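You operate a simulated robot arm through the tools that you are given. There is no shell and no other tool. Be economical: measure what you need, move in short steps, check, and stop when the job is done.

Carry out the task below with a simulated two-armed robot. There is one attempt and no reset: what you move stays moved.

## Task
On the top of the side bench, fold the yellow polishing cloth in half.

Only the result counts: the job must be done as asked and must still hold three seconds after the hand-in. Knocking over, shifting, dropping, spilling or breaking anything else fails it. Flat cloth is picked up by pressing the open fingertips on it (5 to 10 N) and closing them slowly along it; thin cloth reads only 2 to 8 mm in the jaws.

## Robot
Two 7-joint arms with two-finger parallel grippers on one trunk, on a base that drives. Base frame: it is fixed to the floor where the robot stands at the start and does not move with it; the origin is under the middle of the robot, x ahead of it, y to its left, z up. Units: m, degrees, N and s.
The left shoulder is at the start at [0.07, 0.163, 1.195], the right one opposite. Places, roughly: top of the side bench [0.6, 0.3, 0.9]. Payload 3.43 kg a hand.
The tool frame of a hand sits at the grasp point between the pads (the TCP): z along the fingers, y along the line on which they close. The tips reach 0.034 m beyond it. The gripper opens to 0.128 m. The fingers are 0.024 m wide and 0.012 m thick; the gripper's body (0.048 by 0.13 m) begins 0.096 m behind the TCP.
Orientation is told as [roll, pitch, yaw] about the base's x, y, z axes, in that order, counted from this pose: with the fingers straight down and closing along the base's y, the tool's x points along the base's -x, its y along +y and its z along -z.

## Interface
- The arms move only by the tool servo_tool. It takes "left_targets", "right_targets" or both (then of equal length, played together; a hand with none holds still); each is one flat list of numbers, 7 for each row, row after row: the shift along the tool's x, y, z in units of 500 mm (1.0 is 500 mm), then the turn, a rotation vector about the tool's x, y, z in units of 120 degrees (1.0 is 120 degrees), then the closure, from 0 (fully open) to 1 (shut). In form: [tx, ty, tz, rx, ry, rz, gripper, tx, ty, tz, rx, ry, rz, gripper, ...]. A call has 1 to 20 rows; each row is the pose to reach, as a shift and turn from the pose commanded when the call began, along the tool's axes at that moment. A call with a number of a shift or a turn outside -1 to 1 is refused whole. A row lasts 0.2 s, in which the tool goes at most 0.05 m and 8.6 degrees; a call with a longer step from one row to the next is refused whole, and so is a gripper value outside its range. Where a pose cannot be reached the arm comes as near as it can. A force on the tool above 40 N (or 10 N above the force at the start of the call, whichever is more), or a blocked arm, ends the call early, and 0.2 s more pass. The fingers move at their own pace (about 0.153 m/s each) and stop on an object; they squeeze with about 29 N. The grip force told is the motor's: it shows also when the fingers shut on nothing. Time passes only in rows, and 0.2 s behind the last, so rows that repeat a pose let the fingers close. The reply holds the time, the measured pose of the TCP, the force on the tool along the base axes, the opening and the grip force, in the units named above and with some noise.
- Cameras (640 x 400 px; columns grow to the right, rows downward): "scene" is now at [0.1312, 0.0019, 1.4011]; the picture's right is [0.02, -1.00, 0.00], its down [-0.71, -0.01, -0.71] and it looks along [0.71, 0.01, -0.71] (base axes); focal length 258 px, centre (320, 200). "left" rides on the left gripper at [0.076, 0.011, -0.16] in its tool frame; the picture's right is [-0.15, 0.99, 0.00], its down [-0.88, -0.13, -0.46] and it looks along [-0.45, -0.07, 0.89] (tool axes); focal length 234 px, centre (320, 200). "right" rides on the right gripper at [0.076, -0.011, -0.16] in its tool frame; the picture's right is [0.15, 0.99, 0.00], its down [-0.88, 0.13, -0.46] and it looks along [-0.45, 0.07, 0.89] (tool axes); focal length 234 px, centre (320, 200). There is no depth. A picture from a camera that has moved, and an enlarged one, comes with that camera's place and axes in the base frame and with its lens. The place of the scene camera against the robot may be out by one fixed shift of up to 0.012 m in any direction.
- get_image(camera): a new picture of that camera. No time passes.
- raise_lower(by): slides the trunk up (or, below 0, down) by that many m; the arms and the scene camera ride with it, the base frame stays. It gives what a move gives, with no picture.
- roll_base(legs): drives the robot by 1 to 6 legs, each [ahead, left, turn to the left] in m, m and degrees, along the robot's own axes; the way and the turn of a leg run together, so that a leg with both is an arc; at most 1.5 m and 180 degrees a leg. The arms and the cameras ride along, it lands a little off, and it stops where it bumps. It gives what a move gives.
- turn_head(pan, tilt): turns the head with the scene camera to pan (to the left, within 86 degrees either way) and tilt (down, from -29 to 69), counted from straight ahead of the robot. It gives what a move gives.
- zoom(camera, box): a new picture of the part [left, top, right, bottom] of that camera's present view, enlarged. No time passes.
- close_job(): hands the job in; it is judged then, once.

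Work in short steps. Places have to be worked out from the pictures, the camera data and where the tool is seen: move nearer, look again, correct. Check each grasp and each placing, and mend what went wrong. You have 120 turns and 100 pictures in all, those below and enlarged ones among them. Open the grippers and draw the arms clear of the work before you hand the job in, unless the task says otherwise; then end with one line.

The tools are called after ">>>" by a JSON object that holds its "method" and its "body". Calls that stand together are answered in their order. servo_tool: Moves the arms, as the interface text tells. Its arguments: {"type":"object","properties":{"left_targets":{"type":"array","items":{"type":"number"}},"right_targets":{"type":"array","items":{"type":"number"}}},"required":[]} The other tools are called the same way: raise_lower (by) slides the trunk up or down; roll_base (legs) drives the base; turn_head (pan, tilt) turns the head that bears the scene camera; get_image (camera) takes a picture; zoom (camera, box) takes an enlarged picture of a part of a camera's view; close_job () hands the job in.

At the start:

```text
time_s: 0.0
left_eef_pos: [0.5509, 0.2696, 1.1309]
left_tcp_rot: [0.0, -0.1, 0.2]
left_wrist_force: [-0.2, 0.1, 0.1]
left_finger_gap: 0.1279
left_finger_force: 0.1
right_eef_pos: [0.6713, -0.3279, 1.1374]
right_tcp_rot: [0.0, -0.1, 0.0]
right_wrist_force: [-0.4, 0.7, 0.9]
right_finger_gap: 0.1283
right_finger_force: 0.1
trunk travel left (down, up): [-0.675, 0.265]
robot x, y, heading: [0.0004, -0.0014, 0.2]
head pan, tilt: [0.9, 45.1]
```

scene: 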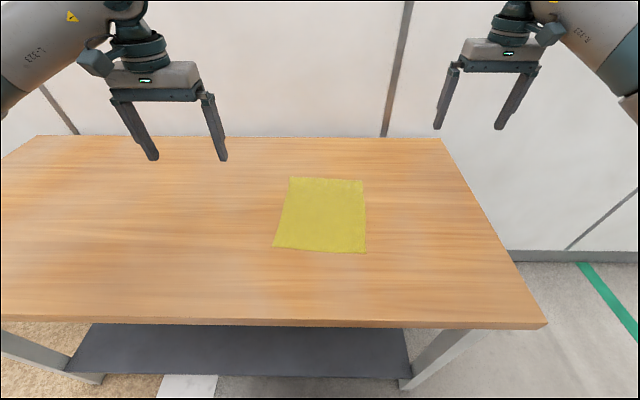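
right: 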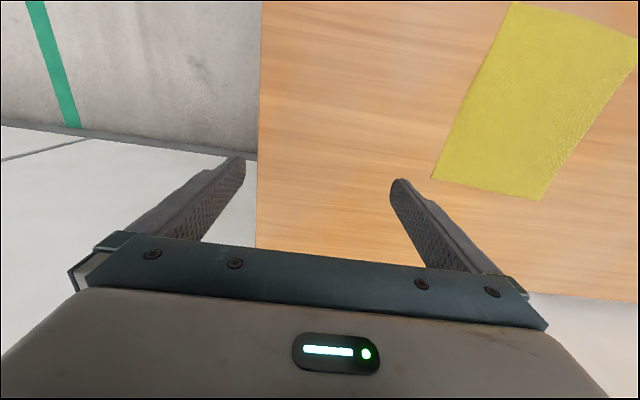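
left: 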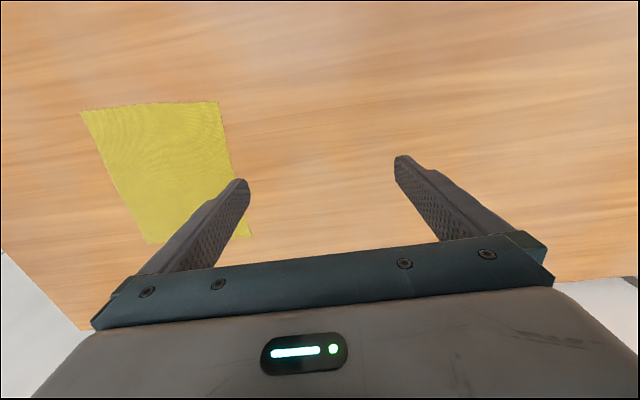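

Combining the scene and left views, the bench top comes out at z≈0.895 and the cloth at about 0.22 × 0.257 m. Its corners are FL(0.735,0.099), FR(0.721,-0.119), NR(0.463,-0.102) and NL(0.480,0.118). I'll fold the far edge over to the near edge with both hands, so first I move both hands above the far corners.

>>> {"method": "servo_tool", "body": {"left_targets": [-0.045, -0.05, 0.02, 0, 0, 0.01, 0.3, -0.09, -0.1, 0.05, 0, 0, 0.02, 0.5, -0.135, -0.15, 0.08, 0, 0, 0.033, 0.72, -0.18, -0.2, 0.11, 0, 0, 0.033, 0.72, -0.225, -0.25, 0.14, 0, 0, 0.033, 0.72, -0.27, -0.3, 0.17, 0, 0, 0.033, 0.72, -0.315, -0.35, 0.19, 0, 0, 0.033, 0.72, -0.356, -0.397, 0.2, 0, 0, 0.033, 0.72, -0.356, -0.397, 0.2, 0, 0, 0.033, 0.72], "right_targets": [-0.012, 0.06, 0.02, 0, 0, 0.01, 0.3, -0.024, 0.12, 0.05, 0, 0, 0.02, 0.5, -0.036, 0.18, 0.08, 0, 0, 0.033, 0.72, -0.048, 0.24, 0.11, 0, 0, 0.033, 0.72, -0.06, 0.3, 0.14, 0, 0, 0.033, 0.72, -0.072, 0.36, 0.17, 0, 0, 0.033, 0.72, -0.084, 0.42, 0.2, 0, 0, 0.033, 0.72, -0.096, 0.474, 0.214, 0, 0, 0.033, 0.72, -0.096, 0.474, 0.214, 0, 0, 0.033, 0.72]}}

>>> {"method": "get_image", "body": {"camera": "scene"}}

>>> {"method": "get_image", "body": {"camera": "left"}}

>>> {"method": "get_image", "body": {"camera": "right"}}

```text
time_s: 2.0
left_eef_pos: [0.7288, 0.0723, 1.0312]
left_tcp_rot: [0.0, 0.0, -3.9]
left_wrist_force: [-0.4, 0.0, 0.5]
left_finger_gap: 0.0358
left_finger_force: 0.0
right_eef_pos: [0.7193, -0.09, 1.028]
right_tcp_rot: [0.1, -0.1, -4.0]
right_wrist_force: [-0.3, 0.1, 0.0]
right_finger_gap: 0.0358
right_finger_force: 0.0
trunk travel left (down, up): [-0.675, 0.265]
robot x, y, heading: [-0.0027, 0.0, 0.2]
head pan, tilt: [0.9, 45.1]
```

```text
96 pictures are left
camera scene: at [0.1308, 0.0021, 1.4011], right [0.02, -1.0, 0.0], down [-0.71, -0.01, -0.71], along [0.71, 0.01, -0.71], focal length 258 px, centre (320, 200)
```

scene: 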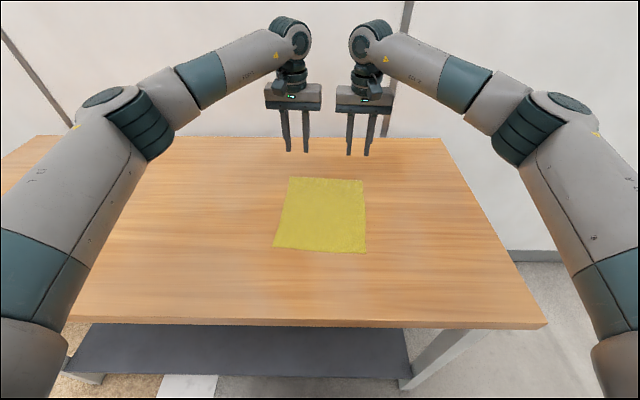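

```text
95 pictures are left
camera left: at [0.6543, 0.09, 1.1925], right [0.21, 0.98, 0.0], down [0.87, -0.19, 0.46], along [0.45, -0.1, -0.89], focal length 234 px, centre (320, 200)
```

left: 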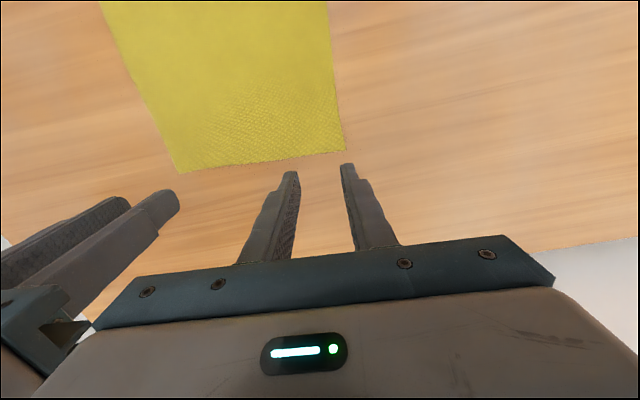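

```text
94 pictures are left
camera right: at [0.6442, -0.0965, 1.1899], right [-0.08, 1.0, 0.0], down [0.89, 0.07, 0.46], along [0.45, 0.04, -0.89], focal length 234 px, centre (320, 200)
```

right: 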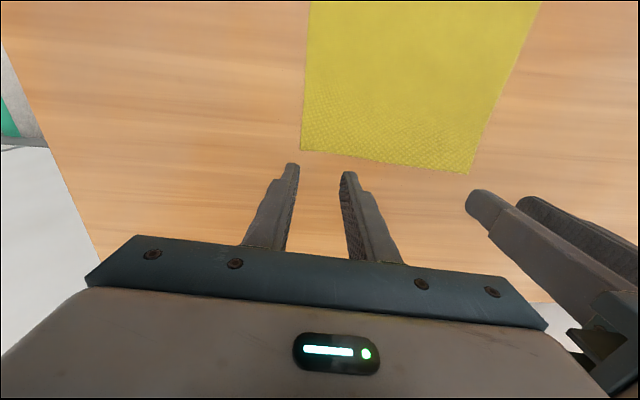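

Both hands sit above the far corners as planned. The corner rays now suggest the bench is nearer 0.905, so I lower to just above the cloth with small corrections and look again.

>>> {"method": "servo_tool", "body": {"left_targets": [-0.004, 0.003, 0.05, 0, 0, 0, 0.72, -0.008, 0.006, 0.1, 0, 0, 0, 0.72, -0.008, 0.006, 0.14, 0, 0, 0, 0.72, -0.008, 0.006, 0.14, 0, 0, 0, 0.72], "right_targets": [0.002, 0.005, 0.05, 0, 0, 0, 0.72, 0.002, 0.01, 0.1, 0, 0, 0, 0.72, 0.002, 0.01, 0.134, 0, 0, 0, 0.72, 0.002, 0.01, 0.134, 0, 0, 0, 0.72]}}

>>> {"method": "get_image", "body": {"camera": "left"}}

>>> {"method": "get_image", "body": {"camera": "right"}}

>>> {"method": "zoom", "body": {"camera": "scene", "box": [240, 100, 400, 200]}}

```text
time_s: 3.0
left_eef_pos: [0.7329, 0.0743, 0.9602]
left_tcp_rot: [-0.1, 0.0, -3.8]
left_wrist_force: [-0.4, 0.0, 1.0]
left_finger_gap: 0.0358
left_finger_force: 0.0
right_eef_pos: [0.7194, -0.0844, 0.9623]
right_tcp_rot: [-0.1, 0.0, -4.0]
right_wrist_force: [-0.1, 0.3, 0.8]
right_finger_gap: 0.0355
right_finger_force: 0.1
trunk travel left (down, up): [-0.675, 0.265]
robot x, y, heading: [0.0013, -0.0008, 0.1]
head pan, tilt: [0.9, 45.1]
```

```text
93 pictures are left
camera left: at [0.6585, 0.0919, 1.1215], right [0.21, 0.98, 0.0], down [0.87, -0.19, 0.46], along [0.45, -0.1, -0.89], focal length 234 px, centre (320, 200)
```

left: 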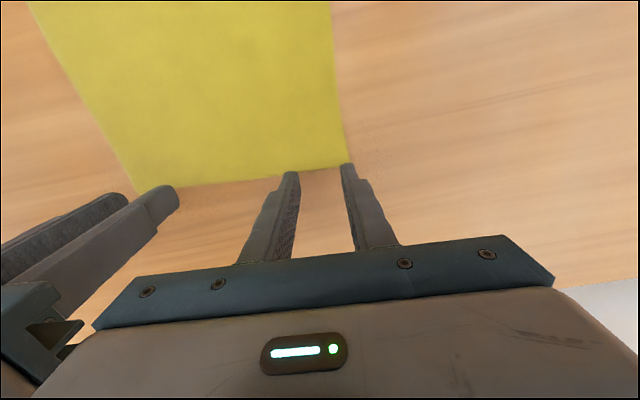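

```text
92 pictures are left
camera right: at [0.6434, -0.0903, 1.1229], right [-0.08, 1.0, 0.0], down [0.89, 0.07, 0.46], along [0.45, 0.04, -0.89], focal length 234 px, centre (320, 200)
```

right: 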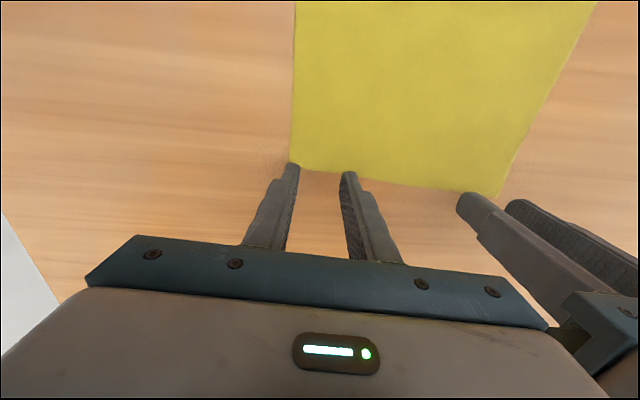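

```text
4.00 times, centred on (320, 150) of scene
camera zoom: at [0.1311, 0.0019, 1.4011], right [0.02, -1.0, 0.0], down [-0.71, -0.01, -0.71], along [0.71, 0.01, -0.71], focal length 1030 px, centre (320, 400)
```

zoom: 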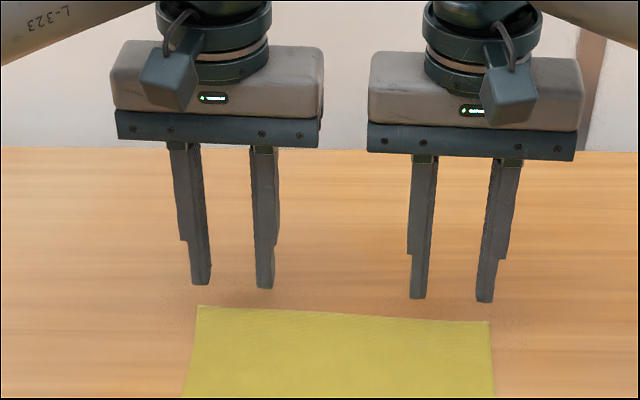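

The tips are about 2–3 cm above the bench, with the corners at (0.736,0.102) and (0.718,-0.110). I shift slightly inward and descend to near contact.

>>> {"method": "servo_tool", "body": {"left_targets": [0.008, -0.006, 0.02, 0, 0, 0, 0.72, 0.008, -0.006, 0.034, 0, 0, 0, 0.72, 0.008, -0.006, 0.04, 0, 0, 0, 0.72, 0.008, -0.006, 0.04, 0, 0, 0, 0.72], "right_targets": [0.008, 0.008, 0.02, 0, 0, 0, 0.72, 0.008, 0.008, 0.034, 0, 0, 0, 0.72, 0.008, 0.008, 0.044, 0, 0, 0, 0.72, 0.008, 0.008, 0.044, 0, 0, 0, 0.72]}}

>>> {"method": "get_image", "body": {"camera": "left"}}

>>> {"method": "zoom", "body": {"camera": "scene", "box": [260, 120, 388, 200]}}

```text
time_s: 4.0
left_eef_pos: [0.7297, 0.0725, 0.9411]
left_tcp_rot: [-0.1, 0.0, -3.9]
left_wrist_force: [0.9, 0.3, 0.2]
left_finger_gap: 0.036
left_finger_force: 0.1
right_eef_pos: [0.7131, -0.0794, 0.9428]
right_tcp_rot: [0.0, -0.1, -3.9]
right_wrist_force: [-0.4, 0.2, 0.5]
right_finger_gap: 0.0356
right_finger_force: 0.0
trunk travel left (down, up): [-0.675, 0.265]
robot x, y, heading: [0.0025, 0.0003, 0.1]
head pan, tilt: [0.9, 45.1]
```

```text
90 pictures are left
camera left: at [0.6547, 0.09, 1.102], right [0.21, 0.98, 0.0], down [0.87, -0.19, 0.46], along [0.45, -0.1, -0.89], focal length 234 px, centre (320, 200)
```

left: 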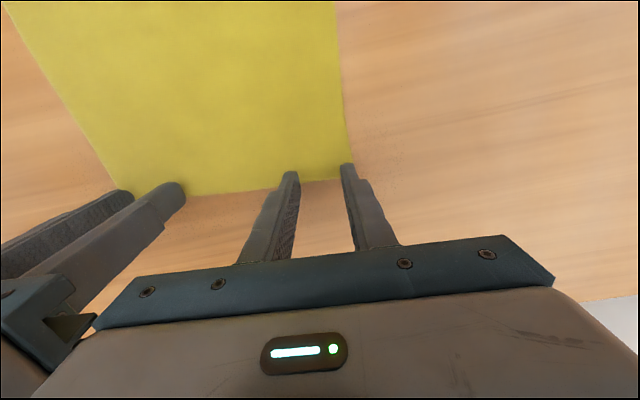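

```text
5.00 times, centred on (324, 160) of scene
camera zoom: at [0.1313, 0.0019, 1.4011], right [0.02, -1.0, 0.0], down [-0.71, -0.01, -0.71], along [0.71, 0.01, -0.71], focal length 1288 px, centre (300, 400)
```

zoom: 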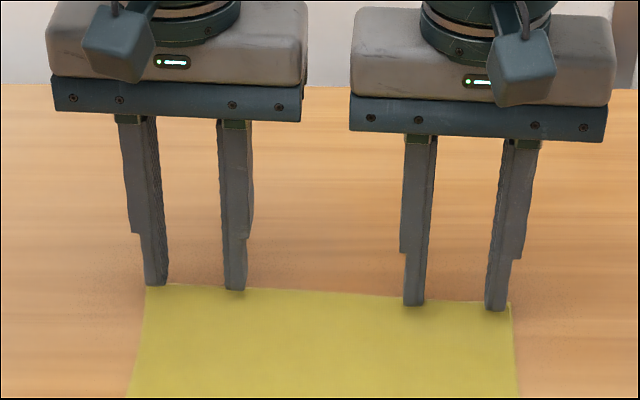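

The fingertips are just over the edge strip. I descend in 1–2 mm steps, watching the force.

>>> {"method": "servo_tool", "body": {"left_targets": [0, 0, 0.004, 0, 0, 0, 0.72, 0, 0, 0.008, 0, 0, 0, 0.72, 0, 0, 0.01, 0, 0, 0, 0.72, 0, 0, 0.01, 0, 0, 0, 0.72], "right_targets": [0, 0, 0.004, 0, 0, 0, 0.72, 0, 0, 0.008, 0, 0, 0, 0.72, 0, 0, 0.012, 0, 0, 0, 0.72, 0, 0, 0.012, 0, 0, 0, 0.72]}}

```text
time_s: 5.0
left_eef_pos: [0.7293, 0.0703, 0.9366]
left_tcp_rot: [0.0, 0.0, -3.9]
left_wrist_force: [-0.6, -0.2, -0.3]
left_finger_gap: 0.0359
left_finger_force: 0.1
right_eef_pos: [0.7133, -0.0795, 0.9348]
right_tcp_rot: [0.0, 0.0, -4.0]
right_wrist_force: [1.2, -0.2, 1.9]
right_finger_gap: 0.0358
right_finger_force: 0.0
trunk travel left (down, up): [-0.675, 0.265]
robot x, y, heading: [-0.0006, -0.0046, 0.2]
head pan, tilt: [0.9, 45.1]
```

The left hand isn't touching yet and the right perhaps just is (1.9 N). I continue down 2 mm on the left and 1 mm on the right.

>>> {"method": "servo_tool", "body": {"left_targets": [0, 0, 0.002, 0, 0, 0, 0.72, 0, 0, 0.004, 0, 0, 0, 0.72, 0, 0, 0.004, 0, 0, 0, 0.72], "right_targets": [0, 0, 0.001, 0, 0, 0, 0.72, 0, 0, 0.002, 0, 0, 0, 0.72, 0, 0, 0.002, 0, 0, 0, 0.72]}}

```text
time_s: 5.8
left_eef_pos: [0.7289, 0.0725, 0.9353]
left_tcp_rot: [0.0, -0.1, -3.9]
left_wrist_force: [0.5, 0.1, 0.1]
left_finger_gap: 0.0357
left_finger_force: 0.0
right_eef_pos: [0.7132, -0.0801, 0.9356]
right_tcp_rot: [0.0, -0.1, -3.9]
right_wrist_force: [2.3, -0.4, 8.4]
right_finger_gap: 0.0355
right_finger_force: 0.1
trunk travel left (down, up): [-0.675, 0.265]
robot x, y, heading: [-0.0031, 0.0023, 0.2]
head pan, tilt: [0.9, 45.1]
```

The right hand is pressing at 8.4 N. The left still isn't touching, so it continues down.

>>> {"method": "servo_tool", "body": {"left_targets": [0, 0, 0.001, 0, 0, 0, 0.72, 0, 0, 0.002, 0, 0, 0, 0.72, 0, 0, 0.002, 0, 0, 0, 0.72]}}

```text
time_s: 6.6
left_eef_pos: [0.7275, 0.0718, 0.9358]
left_tcp_rot: [-0.1, -0.1, -3.9]
left_wrist_force: [0.1, -3.0, 7.3]
left_finger_gap: 0.0355
left_finger_force: 0.1
right_eef_pos: [0.7117, -0.0818, 0.9356]
right_tcp_rot: [0.0, 0.0, -4.0]
right_wrist_force: [1.6, 1.1, 8.4]
right_finger_gap: 0.0361
right_finger_force: 0.1
trunk travel left (down, up): [-0.675, 0.265]
robot x, y, heading: [-0.0002, 0.0013, 0.0]
head pan, tilt: [0.9, 45.1]
```

Both hands press at 7–8 N. Now I close slowly in small increments.

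>>> {"method": "servo_tool", "body": {"left_targets": [0, 0, 0, 0, 0, 0, 0.74, 0, 0, 0, 0, 0, 0, 0.76, 0, 0, 0, 0, 0, 0, 0.78, 0, 0, 0, 0, 0, 0, 0.8, 0, 0, 0, 0, 0, 0, 0.82, 0, 0, 0, 0, 0, 0, 0.84, 0, 0, 0, 0, 0, 0, 0.86, 0, 0, 0, 0, 0, 0, 0.88, 0, 0, 0, 0, 0, 0, 0.9, 0, 0, 0, 0, 0, 0, 0.92, 0, 0, 0, 0, 0, 0, 0.94, 0, 0, 0, 0, 0, 0, 0.96, 0, 0, 0, 0, 0, 0, 0.98, 0, 0, 0, 0, 0, 0, 1.0, 0, 0, 0, 0, 0, 0, 1.0, 0, 0, 0, 0, 0, 0, 1.0], "right_targets": [0, 0, 0, 0, 0, 0, 0.74, 0, 0, 0, 0, 0, 0, 0.76, 0, 0, 0, 0, 0, 0, 0.78, 0, 0, 0, 0, 0, 0, 0.8, 0, 0, 0, 0, 0, 0, 0.82, 0, 0, 0, 0, 0, 0, 0.84, 0, 0, 0, 0, 0, 0, 0.86, 0, 0, 0, 0, 0, 0, 0.88, 0, 0, 0, 0, 0, 0, 0.9, 0, 0, 0, 0, 0, 0, 0.92, 0, 0, 0, 0, 0, 0, 0.94, 0, 0, 0, 0, 0, 0, 0.96, 0, 0, 0, 0, 0, 0, 0.98, 0, 0, 0, 0, 0, 0, 1.0, 0, 0, 0, 0, 0, 0, 1.0, 0, 0, 0, 0, 0, 0, 1.0]}}

>>> {"method": "zoom", "body": {"camera": "scene", "box": [240, 120, 400, 220]}}

>>> {"method": "get_image", "body": {"camera": "left"}}

```text
time_s: 10.0
left_eef_pos: [0.7283, 0.072, 0.9359]
left_tcp_rot: [0.0, -0.1, -4.0]
left_wrist_force: [-1.0, -8.1, 13.6]
left_finger_gap: 0.0019
left_finger_force: 28.6
right_eef_pos: [0.7113, -0.0795, 0.9353]
right_tcp_rot: [0.1, -0.1, -3.9]
right_wrist_force: [0.8, 7.7, 2.2]
right_finger_gap: 0.0017
right_finger_force: 28.6
trunk travel left (down, up): [-0.675, 0.265]
robot x, y, heading: [0.0009, 0.0013, 0.1]
head pan, tilt: [0.9, 45.1]
```

```text
4.00 times, centred on (320, 170) of scene
camera zoom: at [0.1291, 0.0018, 1.4013], right [0.02, -1.0, 0.0], down [-0.71, -0.01, -0.71], along [0.71, 0.01, -0.71], focal length 1030 px, centre (320, 320)
```

zoom: 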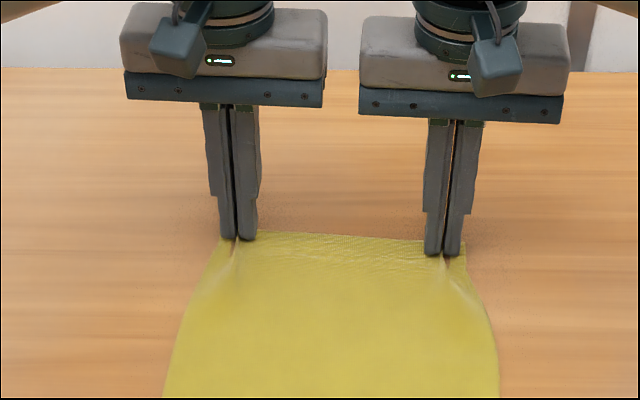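

```text
87 pictures are left
camera left: at [0.653, 0.0892, 1.0954], right [0.21, 0.98, 0.0], down [0.87, -0.19, 0.46], along [0.45, -0.1, -0.89], focal length 234 px, centre (320, 200)
```

left: 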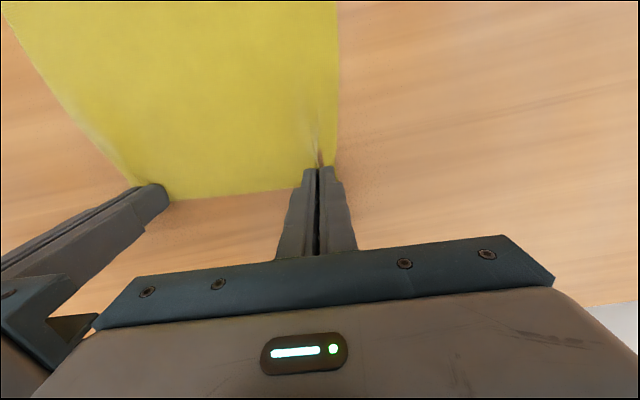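

Both grips show cloth gathered in the jaws, with gaps of about 1.8 mm. I lift 4 cm to verify.

>>> {"method": "servo_tool", "body": {"left_targets": [0.01, 0, -0.03, 0, 0, 0, 1, 0.02, 0, -0.06, 0, 0, 0, 1, 0.03, 0, -0.09, 0, 0, 0, 1], "right_targets": [0.01, 0, -0.03, 0, 0, 0, 1, 0.02, 0, -0.06, 0, 0, 0, 1, 0.03, 0, -0.09, 0, 0, 0, 1]}}

>>> {"method": "zoom", "body": {"camera": "scene", "box": [220, 110, 428, 240]}}

```text
time_s: 10.8
left_eef_pos: [0.7144, 0.071, 0.9787]
left_tcp_rot: [-0.1, 0.0, -3.9]
left_wrist_force: [-0.8, -7.3, 0.9]
left_finger_gap: 0.0017
left_finger_force: 28.8
right_eef_pos: [0.6981, -0.0812, 0.9803]
right_tcp_rot: [0.0, 0.0, -4.0]
right_wrist_force: [0.3, 7.5, 0.1]
right_finger_gap: 0.0018
right_finger_force: 28.5
trunk travel left (down, up): [-0.675, 0.265]
robot x, y, heading: [0.003, 0.0015, -0.0]
head pan, tilt: [0.9, 45.1]
```

```text
3.08 times, centred on (324, 175) of scene
camera zoom: at [0.131, 0.002, 1.401], right [0.02, -1.0, 0.0], down [-0.71, -0.01, -0.71], along [0.71, 0.01, -0.71], focal length 792 px, centre (308, 277)
```

zoom: 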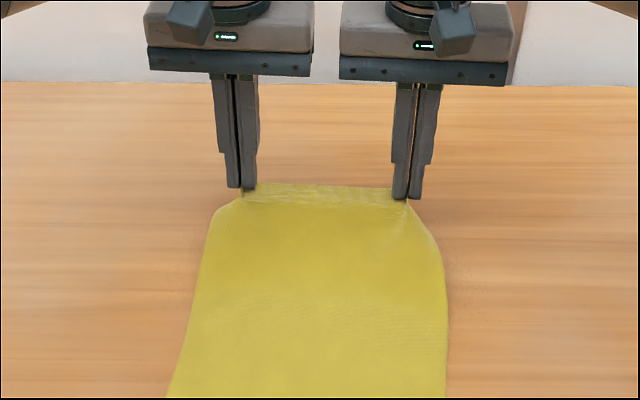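

The lift holds, with the cloth taut between the hands at about 7 N. Now I swing the edge up and back toward the robot, pitching the fingers forward and easing the hands 3 mm inward each.

>>> {"method": "servo_tool", "body": {"left_targets": [0.0474, -0.003, -0.0594, 0, -0.0667, 0, 1, 0.1068, -0.006, -0.0974, 0, -0.1333, 0, 1, 0.1756, -0.006, -0.12, 0, -0.2, 0, 1, 0.244, -0.006, -0.1236, 0, -0.2667, 0, 1, 0.3118, -0.006, -0.114, 0, -0.3333, 0, 1, 0.377, -0.006, -0.0852, 0, -0.3833, 0, 1, 0.377, -0.006, -0.0852, 0, -0.3833, 0, 1], "right_targets": [0.0474, 0.003, -0.0594, 0, -0.0667, 0, 1, 0.1068, 0.006, -0.0974, 0, -0.1333, 0, 1, 0.1756, 0.006, -0.12, 0, -0.2, 0, 1, 0.244, 0.006, -0.1236, 0, -0.2667, 0, 1, 0.3118, 0.006, -0.114, 0, -0.3333, 0, 1, 0.377, 0.006, -0.0852, 0, -0.3833, 0, 1, 0.377, 0.006, -0.0852, 0, -0.3833, 0, 1]}}

>>> {"method": "get_image", "body": {"camera": "scene"}}

>>> {"method": "get_image", "body": {"camera": "left"}}

```text
time_s: 12.4
left_eef_pos: [0.5274, 0.0799, 1.0199]
left_tcp_rot: [0.0, -46.1, -3.9]
left_wrist_force: [0.2, -0.3, 0.2]
left_finger_gap: 0.0019
left_finger_force: 29.1
right_eef_pos: [0.5094, -0.0628, 1.0203]
right_tcp_rot: [0.2, -46.1, -4.0]
right_wrist_force: [-0.2, -0.2, -0.1]
right_finger_gap: 0.0014
right_finger_force: 29.3
trunk travel left (down, up): [-0.675, 0.265]
robot x, y, heading: [0.0006, -0.0014, 0.0]
head pan, tilt: [0.9, 45.1]
```

```text
85 pictures are left
camera scene: at [0.1315, 0.0014, 1.4011], right [0.02, -1.0, 0.0], down [-0.71, -0.01, -0.71], along [0.71, 0.01, -0.71], focal length 258 px, centre (320, 200)
```

scene: 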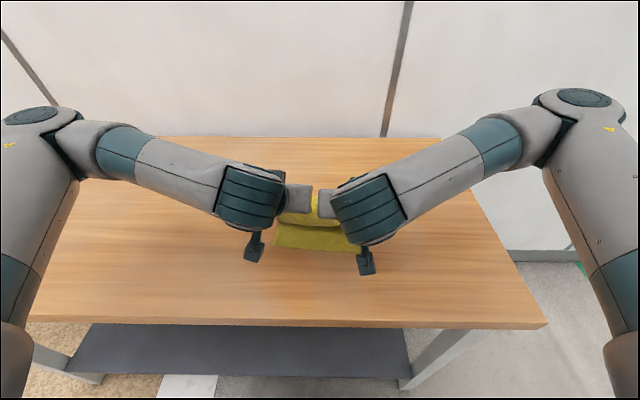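

```text
84 pictures are left
camera left: at [0.3618, 0.1026, 1.0766], right [0.17, 0.98, 0.11], down [0.27, -0.15, 0.95], along [0.95, -0.13, -0.29], focal length 234 px, centre (320, 200)
```

left: 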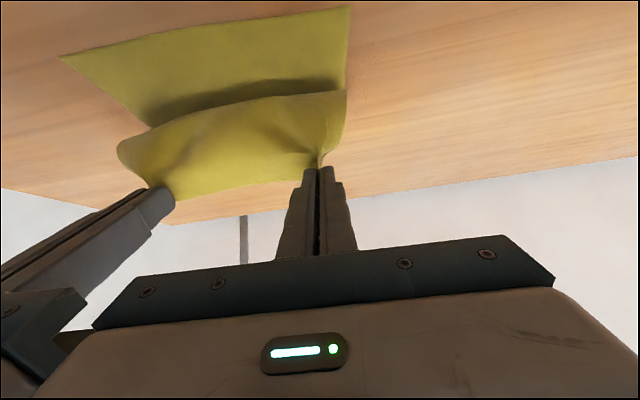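

The fold is forming and the near edge hasn't moved (NL still ≈(0.485,0.12)). I continue down to just above the near edge.

>>> {"method": "servo_tool", "body": {"left_targets": [0.0652, 0, -0.0108, 0, -0.0333, 0, 1, 0.1284, 0, -0.0086, 0, -0.0583, 0, 1, 0.1818, 0, 0.005, 0, -0.075, 0, 1, 0.2, 0, 0.013, 0, -0.075, 0, 1, 0.2, 0, 0.013, 0, -0.075, 0, 1], "right_targets": [0.0652, 0, -0.0108, 0, -0.0333, 0, 1, 0.1284, 0, -0.0086, 0, -0.0583, 0, 1, 0.1818, 0, 0.005, 0, -0.075, 0, 1, 0.2, 0, 0.013, 0, -0.075, 0, 1, 0.2, 0, 0.013, 0, -0.075, 0, 1]}}

>>> {"method": "get_image", "body": {"camera": "left"}}

>>> {"method": "get_image", "body": {"camera": "right"}}

>>> {"method": "zoom", "body": {"camera": "scene", "box": [220, 150, 412, 270]}}

```text
time_s: 12.9
left_eef_pos: [0.5168, 0.0756, 0.9885]
left_tcp_rot: [0.4, -50.8, -3.9]
left_wrist_force: [-0.4, 4.3, -0.6]
left_finger_gap: 0.0015
left_finger_force: 29.4
left hand out of reach, approached as far as the arm can: row 1, 2
right_eef_pos: [0.4887, -0.0569, 0.9922]
right_tcp_rot: [-1.0, -50.9, -4.0]
right_wrist_force: [0.8, -2.8, 0.4]
right_finger_gap: 0.002
right_finger_force: 29.1
right hand out of reach, approached as far as the arm can: row 1, 2
trunk travel left (down, up): [-0.675, 0.265]
robot x, y, heading: [0.0017, -0.0037, -0.0]
head pan, tilt: [0.9, 45.1]
stopped in row 2 (left hand): the force on the tool passed its limit (the readings are from after the stop); the commanded pose is now the measured one
```

```text
83 pictures are left
camera left: at [0.3464, 0.0975, 1.0319], right [0.15, 0.98, 0.12], down [0.2, -0.15, 0.97], along [0.97, -0.13, -0.21], focal length 234 px, centre (320, 200)
```

left: 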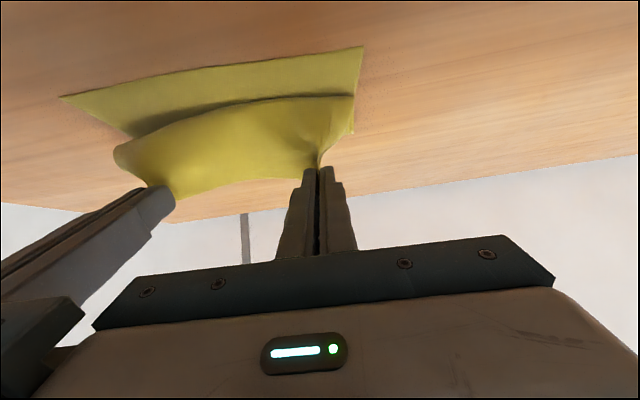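

```text
82 pictures are left
camera right: at [0.317, -0.053, 1.0346], right [-0.01, 0.99, -0.12], down [0.21, 0.12, 0.97], along [0.98, -0.01, -0.21], focal length 234 px, centre (320, 200)
```

right: 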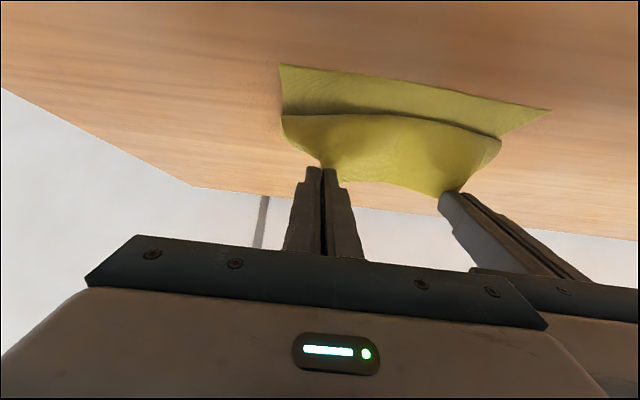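

```text
3.33 times, centred on (316, 210) of scene
camera zoom: at [0.132, 0.0031, 1.401], right [0.02, -1.0, 0.0], down [-0.71, -0.01, -0.71], along [0.71, 0.01, -0.71], focal length 858 px, centre (333, 167)
```

zoom: 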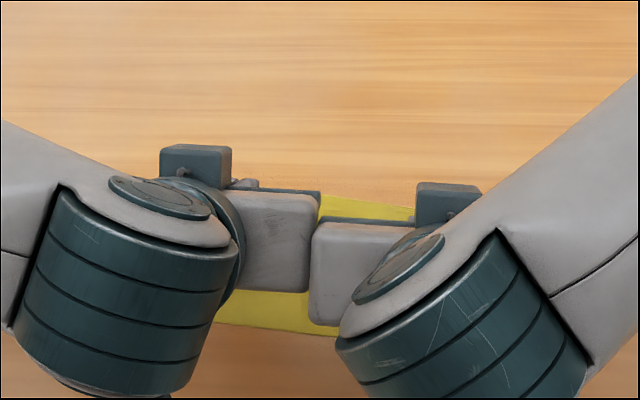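

The bodies touched because the hands reached their limit close to the robot and drifted inward. I'll spread them 6 mm each, then make the rest of the move with the trunk (down) and the base (back).

>>> {"method": "servo_tool", "body": {"left_targets": [0, 0.006, 0, 0, 0, 0, 1, 0, 0.012, 0, 0, 0, 0, 1, 0, 0.012, 0, 0, 0, 0, 1], "right_targets": [0, -0.006, 0, 0, 0, 0, 1, 0, -0.012, 0, 0, 0, 0, 1, 0, -0.012, 0, 0, 0, 0, 1]}}

```text
time_s: 13.7
left_eef_pos: [0.5205, 0.0784, 0.9882]
left_tcp_rot: [0.6, -50.8, -4.1]
left_wrist_force: [-0.7, -0.4, 0.5]
left_finger_gap: 0.0017
left_finger_force: 28.8
left hand out of reach, approached as far as the arm can: row 2, 3
right_eef_pos: [0.4887, -0.0584, 0.9902]
right_tcp_rot: [-0.8, -50.8, -4.0]
right_wrist_force: [-0.2, 0.0, 0.1]
right_finger_gap: 0.0017
right_finger_force: 28.8
right hand out of reach, approached as far as the arm can: row 2, 3
trunk travel left (down, up): [-0.675, 0.265]
robot x, y, heading: [0.0017, -0.0014, 0.0]
head pan, tilt: [0.9, 45.1]
```

The hands are apart and unloaded. The fingertips are at about x=0.546 on the left and 0.515 on the right, and need to reach about 0.486 and 0.469. I lower the trunk 3 cm and back the base 5 cm.

>>> {"method": "raise_lower", "body": {"by": -0.025}}

>>> {"method": "roll_base", "body": {"legs": [[-0.05, 0, 0]]}}

>>> {"method": "get_image", "body": {"camera": "left"}}

>>> {"method": "get_image", "body": {"camera": "right"}}

```text
time_s: 14.4
left_eef_pos: [0.5192, 0.0799, 0.9635]
left_tcp_rot: [0.6, -50.6, -4.2]
left_wrist_force: [-1.0, -0.5, -0.7]
left_finger_gap: 0.0016
left_finger_force: 28.9
right_eef_pos: [0.4879, -0.0584, 0.9667]
right_tcp_rot: [-0.9, -50.9, -3.9]
right_wrist_force: [-0.2, 0.3, -0.2]
right_finger_gap: 0.0016
right_finger_force: 29.4
trunk travel left (down, up): [-0.65, 0.29]
robot x, y, heading: [0.0034, -0.0003, -0.3]
head pan, tilt: [0.9, 45.1]
```

```text
time_s: 15.3
left_eef_pos: [0.4706, 0.0793, 0.9635]
left_tcp_rot: [0.6, -50.7, -4.1]
left_wrist_force: [-0.5, 0.1, -0.3]
left_finger_gap: 0.0017
left_finger_force: 29.1
right_eef_pos: [0.4394, -0.0585, 0.9661]
right_tcp_rot: [-0.8, -50.8, -4.0]
right_wrist_force: [0.3, -0.2, -1.1]
right_finger_gap: 0.0014
right_finger_force: 29.1
trunk travel left (down, up): [-0.65, 0.29]
robot x, y, heading: [-0.0497, -0.0037, 0.0]
head pan, tilt: [0.9, 45.1]
```

```text
80 pictures are left
camera left: at [0.2999, 0.1015, 1.006], right [0.15, 0.98, 0.12], down [0.2, -0.15, 0.97], along [0.97, -0.13, -0.22], focal length 234 px, centre (320, 200)
```

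left: 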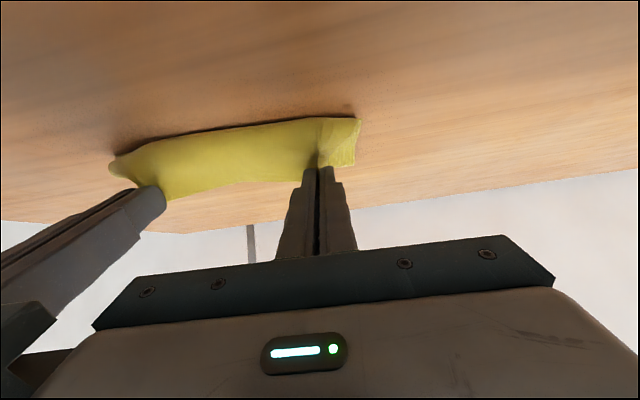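

```text
79 pictures are left
camera right: at [0.2677, -0.055, 1.0089], right [-0.01, 0.99, -0.12], down [0.21, 0.12, 0.97], along [0.98, -0.01, -0.21], focal length 234 px, centre (320, 200)
```

right: 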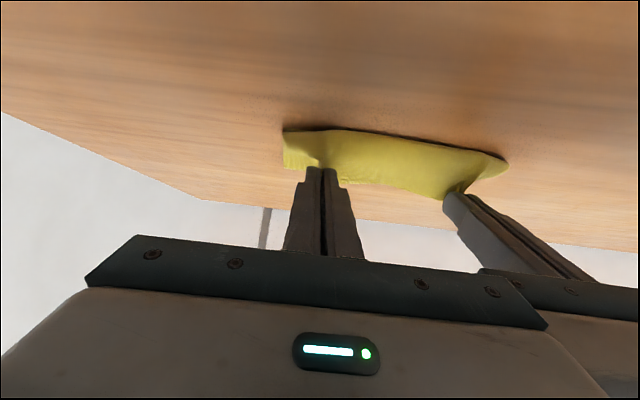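

Positions are close to plan and the near edge is hidden under the cloth bulge. I lower the trunk another 2.5 cm so the edge lands.

>>> {"method": "raise_lower", "body": {"by": -0.025}}

>>> {"method": "get_image", "body": {"camera": "left"}}

>>> {"method": "get_image", "body": {"camera": "right"}}

>>> {"method": "zoom", "body": {"camera": "scene", "box": [220, 130, 412, 250]}}

```text
time_s: 16.1
left_eef_pos: [0.4707, 0.078, 0.9379]
left_tcp_rot: [0.6, -50.8, -4.0]
left_wrist_force: [-0.2, 0.2, 0.5]
left_finger_gap: 0.0018
left_finger_force: 29.1
right_eef_pos: [0.4386, -0.0587, 0.9414]
right_tcp_rot: [-0.8, -51.0, -4.0]
right_wrist_force: [-0.2, 0.6, -0.2]
right_finger_gap: 0.0016
right_finger_force: 29.6
trunk travel left (down, up): [-0.625, 0.315]
robot x, y, heading: [-0.0473, -0.0002, 0.0]
head pan, tilt: [0.9, 45.1]
```

```text
78 pictures are left
camera left: at [0.2993, 0.1014, 0.9814], right [0.15, 0.98, 0.12], down [0.19, -0.15, 0.97], along [0.97, -0.13, -0.21], focal length 234 px, centre (320, 200)
```

left: 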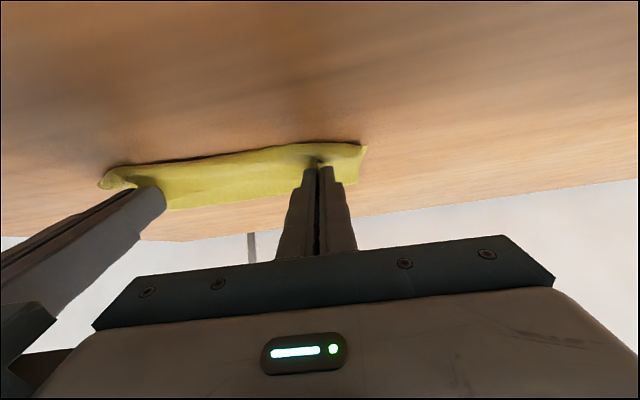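

```text
77 pictures are left
camera right: at [0.2671, -0.0551, 0.9843], right [-0.01, 0.99, -0.12], down [0.21, 0.12, 0.97], along [0.98, -0.01, -0.21], focal length 234 px, centre (320, 200)
```

right: 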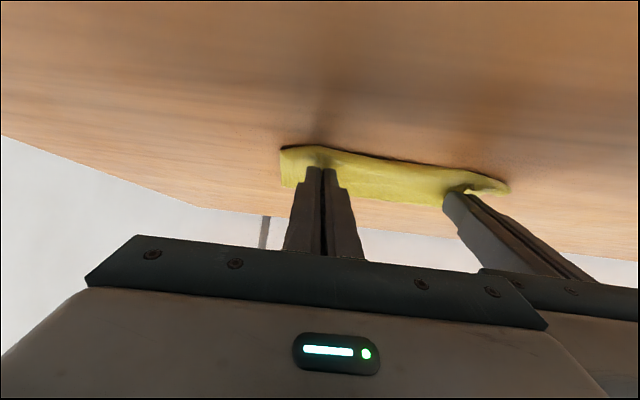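

```text
3.33 times, centred on (316, 190) of scene
camera zoom: at [0.0804, 0.0019, 1.3512], right [0.02, -1.0, 0.0], down [-0.71, -0.01, -0.71], along [0.71, 0.01, -0.71], focal length 858 px, centre (333, 233)
```

zoom: 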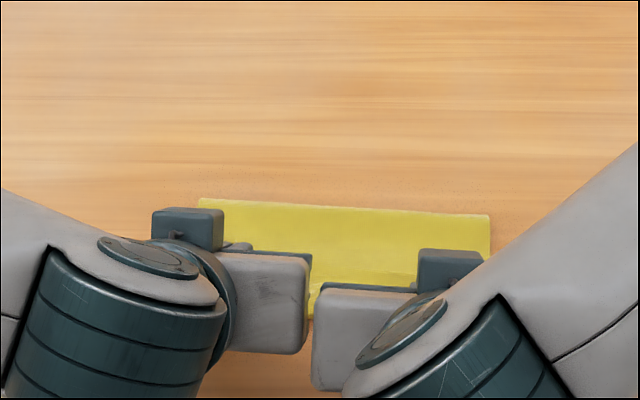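

The fold lies close to the near edge; NL (0.483,0.119) and NR (0.459,-0.097) haven't moved. I open the fingers gently and see how the edge settles.

>>> {"method": "servo_tool", "body": {"left_targets": [0, 0, 0, 0, 0, 0, 0.97, 0, 0, 0, 0, 0, 0, 0.92, 0, 0, 0, 0, 0, 0, 0.86, 0, 0, 0, 0, 0, 0, 0.8, 0, 0, 0, 0, 0, 0, 0.75, 0, 0, 0, 0, 0, 0, 0.75], "right_targets": [0, 0, 0, 0, 0, 0, 0.97, 0, 0, 0, 0, 0, 0, 0.92, 0, 0, 0, 0, 0, 0, 0.86, 0, 0, 0, 0, 0, 0, 0.8, 0, 0, 0, 0, 0, 0, 0.75, 0, 0, 0, 0, 0, 0, 0.75]}}

>>> {"method": "get_image", "body": {"camera": "left"}}

>>> {"method": "get_image", "body": {"camera": "right"}}

```text
time_s: 17.5
left_eef_pos: [0.4694, 0.0795, 0.9381]
left_tcp_rot: [0.6, -50.8, -4.1]
left_wrist_force: [0.0, 0.3, -0.7]
left_finger_gap: 0.032
left_finger_force: 0.0
right_eef_pos: [0.4372, -0.0579, 0.9409]
right_tcp_rot: [-0.8, -50.9, -4.1]
right_wrist_force: [1.5, -0.8, 0.4]
right_finger_gap: 0.0318
right_finger_force: 0.1
trunk travel left (down, up): [-0.625, 0.315]
robot x, y, heading: [-0.0486, 0.0013, -0.0]
head pan, tilt: [0.9, 45.1]
```

```text
75 pictures are left
camera left: at [0.2999, 0.1015, 0.9811], right [0.15, 0.98, 0.12], down [0.2, -0.15, 0.97], along [0.97, -0.13, -0.22], focal length 234 px, centre (320, 200)
```

left: 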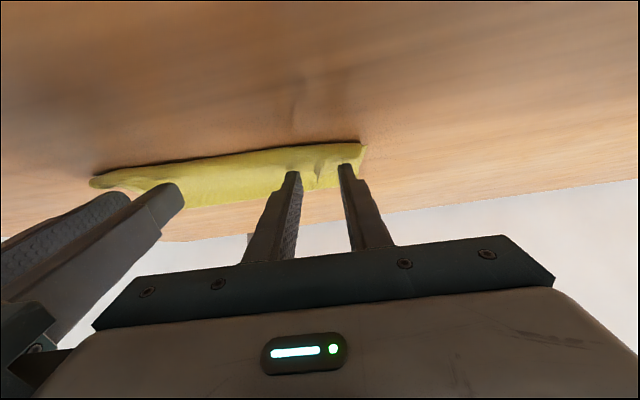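

```text
74 pictures are left
camera right: at [0.2677, -0.055, 0.984], right [-0.01, 0.99, -0.12], down [0.21, 0.12, 0.97], along [0.98, -0.01, -0.21], focal length 234 px, centre (320, 200)
```

right: 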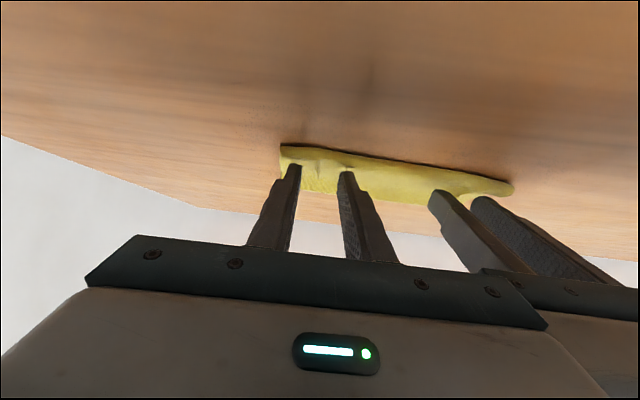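

The grips are released, so I raise the trunk to clear and look from above.

>>> {"method": "raise_lower", "body": {"by": 0.12}}

>>> {"method": "get_image", "body": {"camera": "left"}}

>>> {"method": "get_image", "body": {"camera": "right"}}

```text
time_s: 19.0
left_eef_pos: [0.4711, 0.0787, 1.0575]
left_tcp_rot: [0.6, -50.7, -4.0]
left_wrist_force: [0.5, -0.1, 0.0]
left_finger_gap: 0.032
left_finger_force: 0.1
right_eef_pos: [0.4388, -0.0577, 1.0611]
right_tcp_rot: [-0.9, -50.9, -4.0]
right_wrist_force: [-0.3, -0.4, -1.0]
right_finger_gap: 0.032
right_finger_force: 0.1
trunk travel left (down, up): [-0.745, 0.195]
robot x, y, heading: [-0.0496, 0.0008, 0.2]
head pan, tilt: [0.9, 45.1]
```

```text
73 pictures are left
camera left: at [0.3001, 0.1015, 1.101], right [0.15, 0.98, 0.12], down [0.2, -0.15, 0.97], along [0.97, -0.13, -0.22], focal length 234 px, centre (320, 200)
```

left: 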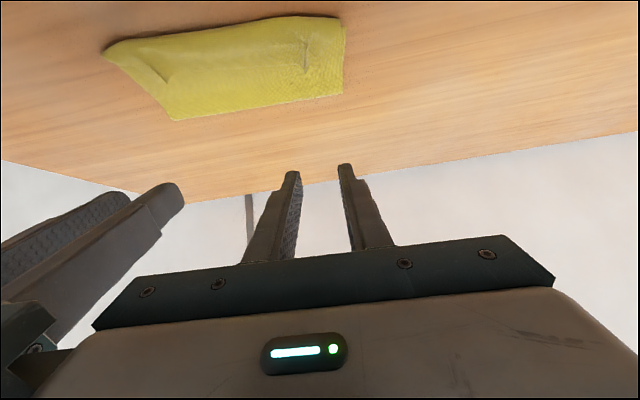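

```text
72 pictures are left
camera right: at [0.2679, -0.055, 1.1038], right [-0.01, 0.99, -0.12], down [0.21, 0.12, 0.97], along [0.98, -0.01, -0.21], focal length 234 px, centre (320, 200)
```

right: 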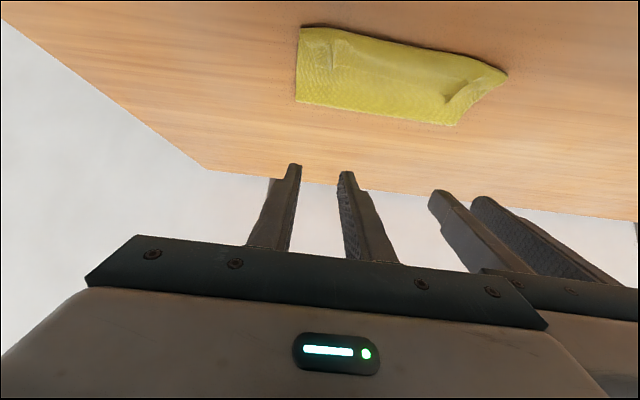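

The fold has taken. I move the arms out to the sides and level them to get a clear scene view.

>>> {"method": "servo_tool", "body": {"left_targets": [0, 0.06, 0, 0, 0.06, 0, 0.75, 0, 0.12, 0, 0, 0.12, 0, 0.75, 0, 0.18, -0.02, 0, 0.18, 0, 0.75, 0, 0.24, -0.04, 0, 0.24, 0, 0.75, 0, 0.3, -0.06, 0, 0.3, 0, 0.75, 0, 0.36, -0.06, 0, 0.36, 0, 0.75, 0, 0.4, -0.06, 0, 0.42, 0, 0.75, 0, 0.4, -0.06, 0, 0.42, 0, 0.75], "right_targets": [0, -0.06, 0, 0, 0.06, 0, 0.75, 0, -0.12, 0, 0, 0.12, 0, 0.75, 0, -0.18, -0.02, 0, 0.18, 0, 0.75, 0, -0.24, -0.04, 0, 0.24, 0, 0.75, 0, -0.3, -0.06, 0, 0.3, 0, 0.75, 0, -0.36, -0.06, 0, 0.36, 0, 0.75, 0, -0.4, -0.06, 0, 0.42, 0, 0.75, 0, -0.4, -0.06, 0, 0.42, 0, 0.75]}}

>>> {"method": "get_image", "body": {"camera": "scene"}}

>>> {"method": "zoom", "body": {"camera": "scene", "box": [240, 150, 400, 250]}}

```text
time_s: 20.8
left_eef_pos: [0.4595, 0.2807, 1.0777]
left_tcp_rot: [0.4, -0.3, -3.6]
left_wrist_force: [0.1, -0.1, -0.3]
left_finger_gap: 0.032
left_finger_force: 0.0
right_eef_pos: [0.3998, -0.2584, 1.0836]
right_tcp_rot: [-0.5, -0.5, -4.8]
right_wrist_force: [-0.2, -0.3, 0.1]
right_finger_gap: 0.0321
right_finger_force: 0.1
right hand out of reach, approached as far as the arm can: row 1, 2, 3
trunk travel left (down, up): [-0.745, 0.195]
robot x, y, heading: [-0.0456, 0.0014, 0.1]
head pan, tilt: [0.9, 45.1]
```

```text
71 pictures are left
camera scene: at [0.0807, 0.0023, 1.4712], right [0.02, -1.0, 0.0], down [-0.71, -0.01, -0.71], along [0.71, 0.01, -0.71], focal length 258 px, centre (320, 200)
```

scene: 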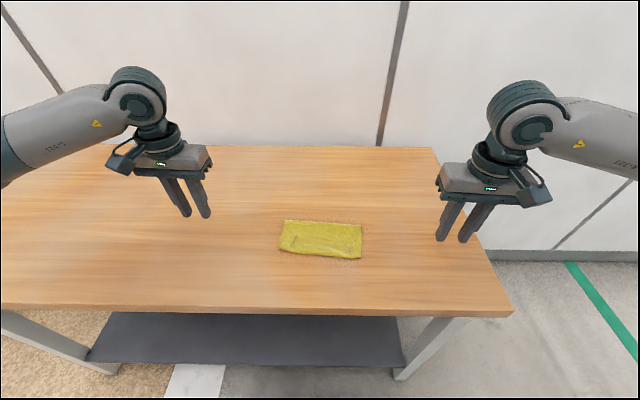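

```text
4.00 times, centred on (320, 200) of scene
camera zoom: at [0.0807, 0.0023, 1.4712], right [0.02, -1.0, 0.0], down [-0.71, -0.01, -0.71], along [0.71, 0.01, -0.71], focal length 1030 px, centre (320, 200)
```

zoom: 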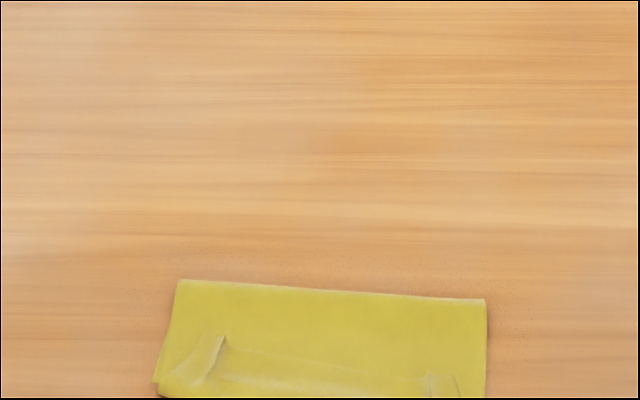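

Nicely folded. I zoom in on the near edge.

>>> {"method": "zoom", "body": {"camera": "scene", "box": [264, 205, 376, 275]}}

>>> {"method": "get_image", "body": {"camera": "left"}}

```text
5.71 times, centred on (320, 240) of scene
camera zoom: at [0.0807, 0.0023, 1.4712], right [0.02, -1.0, 0.0], down [-0.71, -0.01, -0.71], along [0.71, 0.01, -0.71], focal length 1471 px, centre (320, -29)
```

zoom: 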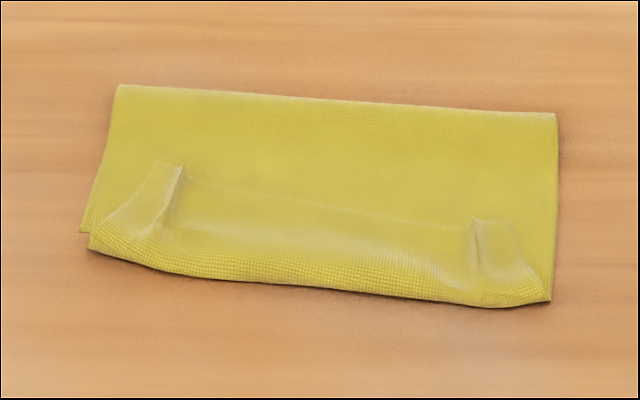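

```text
68 pictures are left
camera left: at [0.3843, 0.2967, 1.2376], right [0.21, 0.98, 0.01], down [0.87, -0.19, 0.46], along [0.45, -0.09, -0.89], focal length 234 px, centre (320, 200)
```

left: 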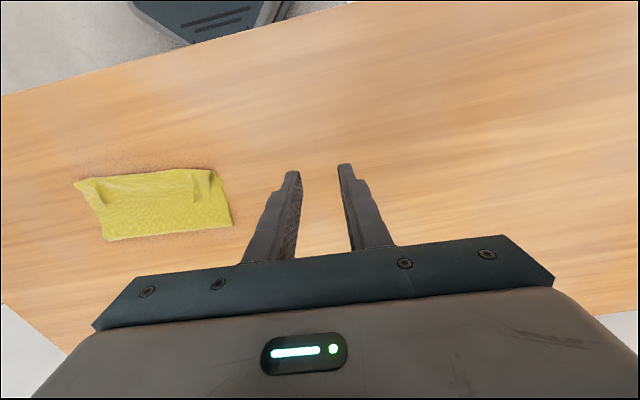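

>>> {"method": "zoom", "body": {"camera": "left", "box": [64, 155, 248, 270]}}

>>> {"method": "zoom", "body": {"camera": "right", "box": [320, 100, 640, 300]}}

```text
3.48 times, centred on (156, 212) of left
camera zoom: at [0.3843, 0.2967, 1.2376], right [0.21, 0.98, 0.01], down [0.87, -0.19, 0.46], along [0.45, -0.09, -0.89], focal length 814 px, centre (890, 156)
```

zoom: 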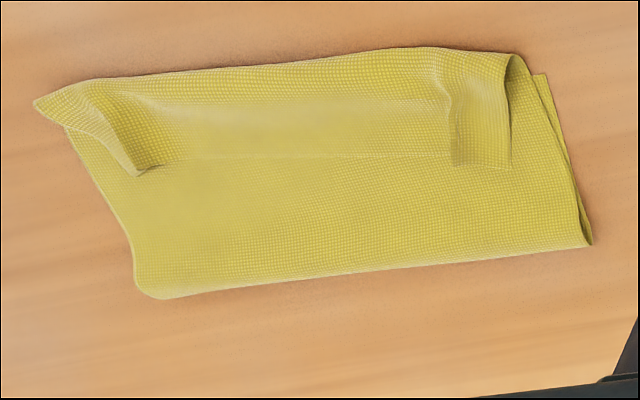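

```text
2.00 times, centred on (480, 200) of right
camera zoom: at [0.3235, -0.2613, 1.2427], right [-0.07, 1.0, -0.01], down [0.89, 0.06, 0.46], along [0.46, 0.02, -0.89], focal length 468 px, centre (0, 200)
```

zoom: 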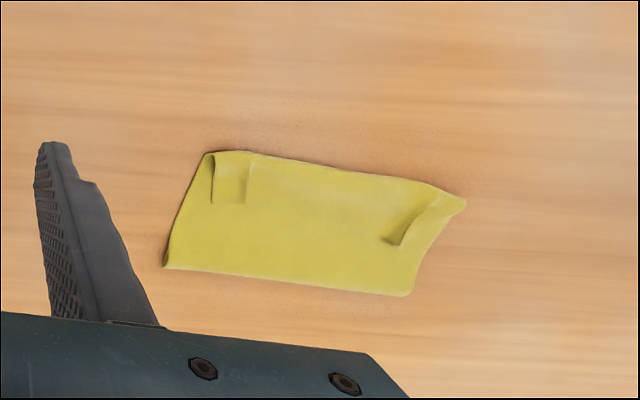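

The zooms show that the fold line ended at x≈0.56 and about 5 cm of the moving edge lies turned back over the top. That isn't a clean half, so I'll regrip that edge, unfold it and fold again with the cloth taut. First I back the base 5 cm to get reach for the end pose.

>>> {"method": "roll_base", "body": {"legs": [[-0.055, 0, 0]]}}

>>> {"method": "zoom", "body": {"camera": "scene", "box": [264, 180, 376, 250]}}

```text
time_s: 21.7
left_eef_pos: [0.4084, 0.2803, 1.0754]
left_tcp_rot: [0.3, -0.1, -3.6]
left_wrist_force: [0.2, 0.2, -0.5]
left_finger_gap: 0.0321
left_finger_force: 0.1
right_eef_pos: [0.3505, -0.2575, 1.0809]
right_tcp_rot: [-0.6, -0.3, -4.6]
right_wrist_force: [0.0, -0.1, 0.4]
right_finger_gap: 0.0322
right_finger_force: 0.0
trunk travel left (down, up): [-0.745, 0.195]
robot x, y, heading: [-0.1048, -0.0007, 0.1]
head pan, tilt: [0.9, 45.1]
```

```text
5.71 times, centred on (320, 215) of scene
camera zoom: at [0.032, 0.0019, 1.4706], right [0.02, -1.0, 0.0], down [-0.71, -0.01, -0.7], along [0.7, 0.01, -0.71], focal length 1471 px, centre (320, 114)
```

zoom: 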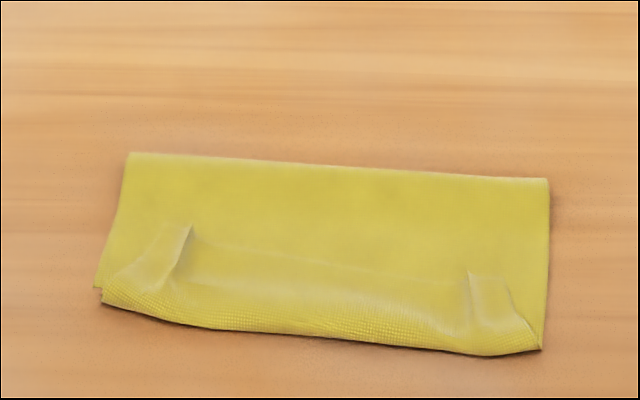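

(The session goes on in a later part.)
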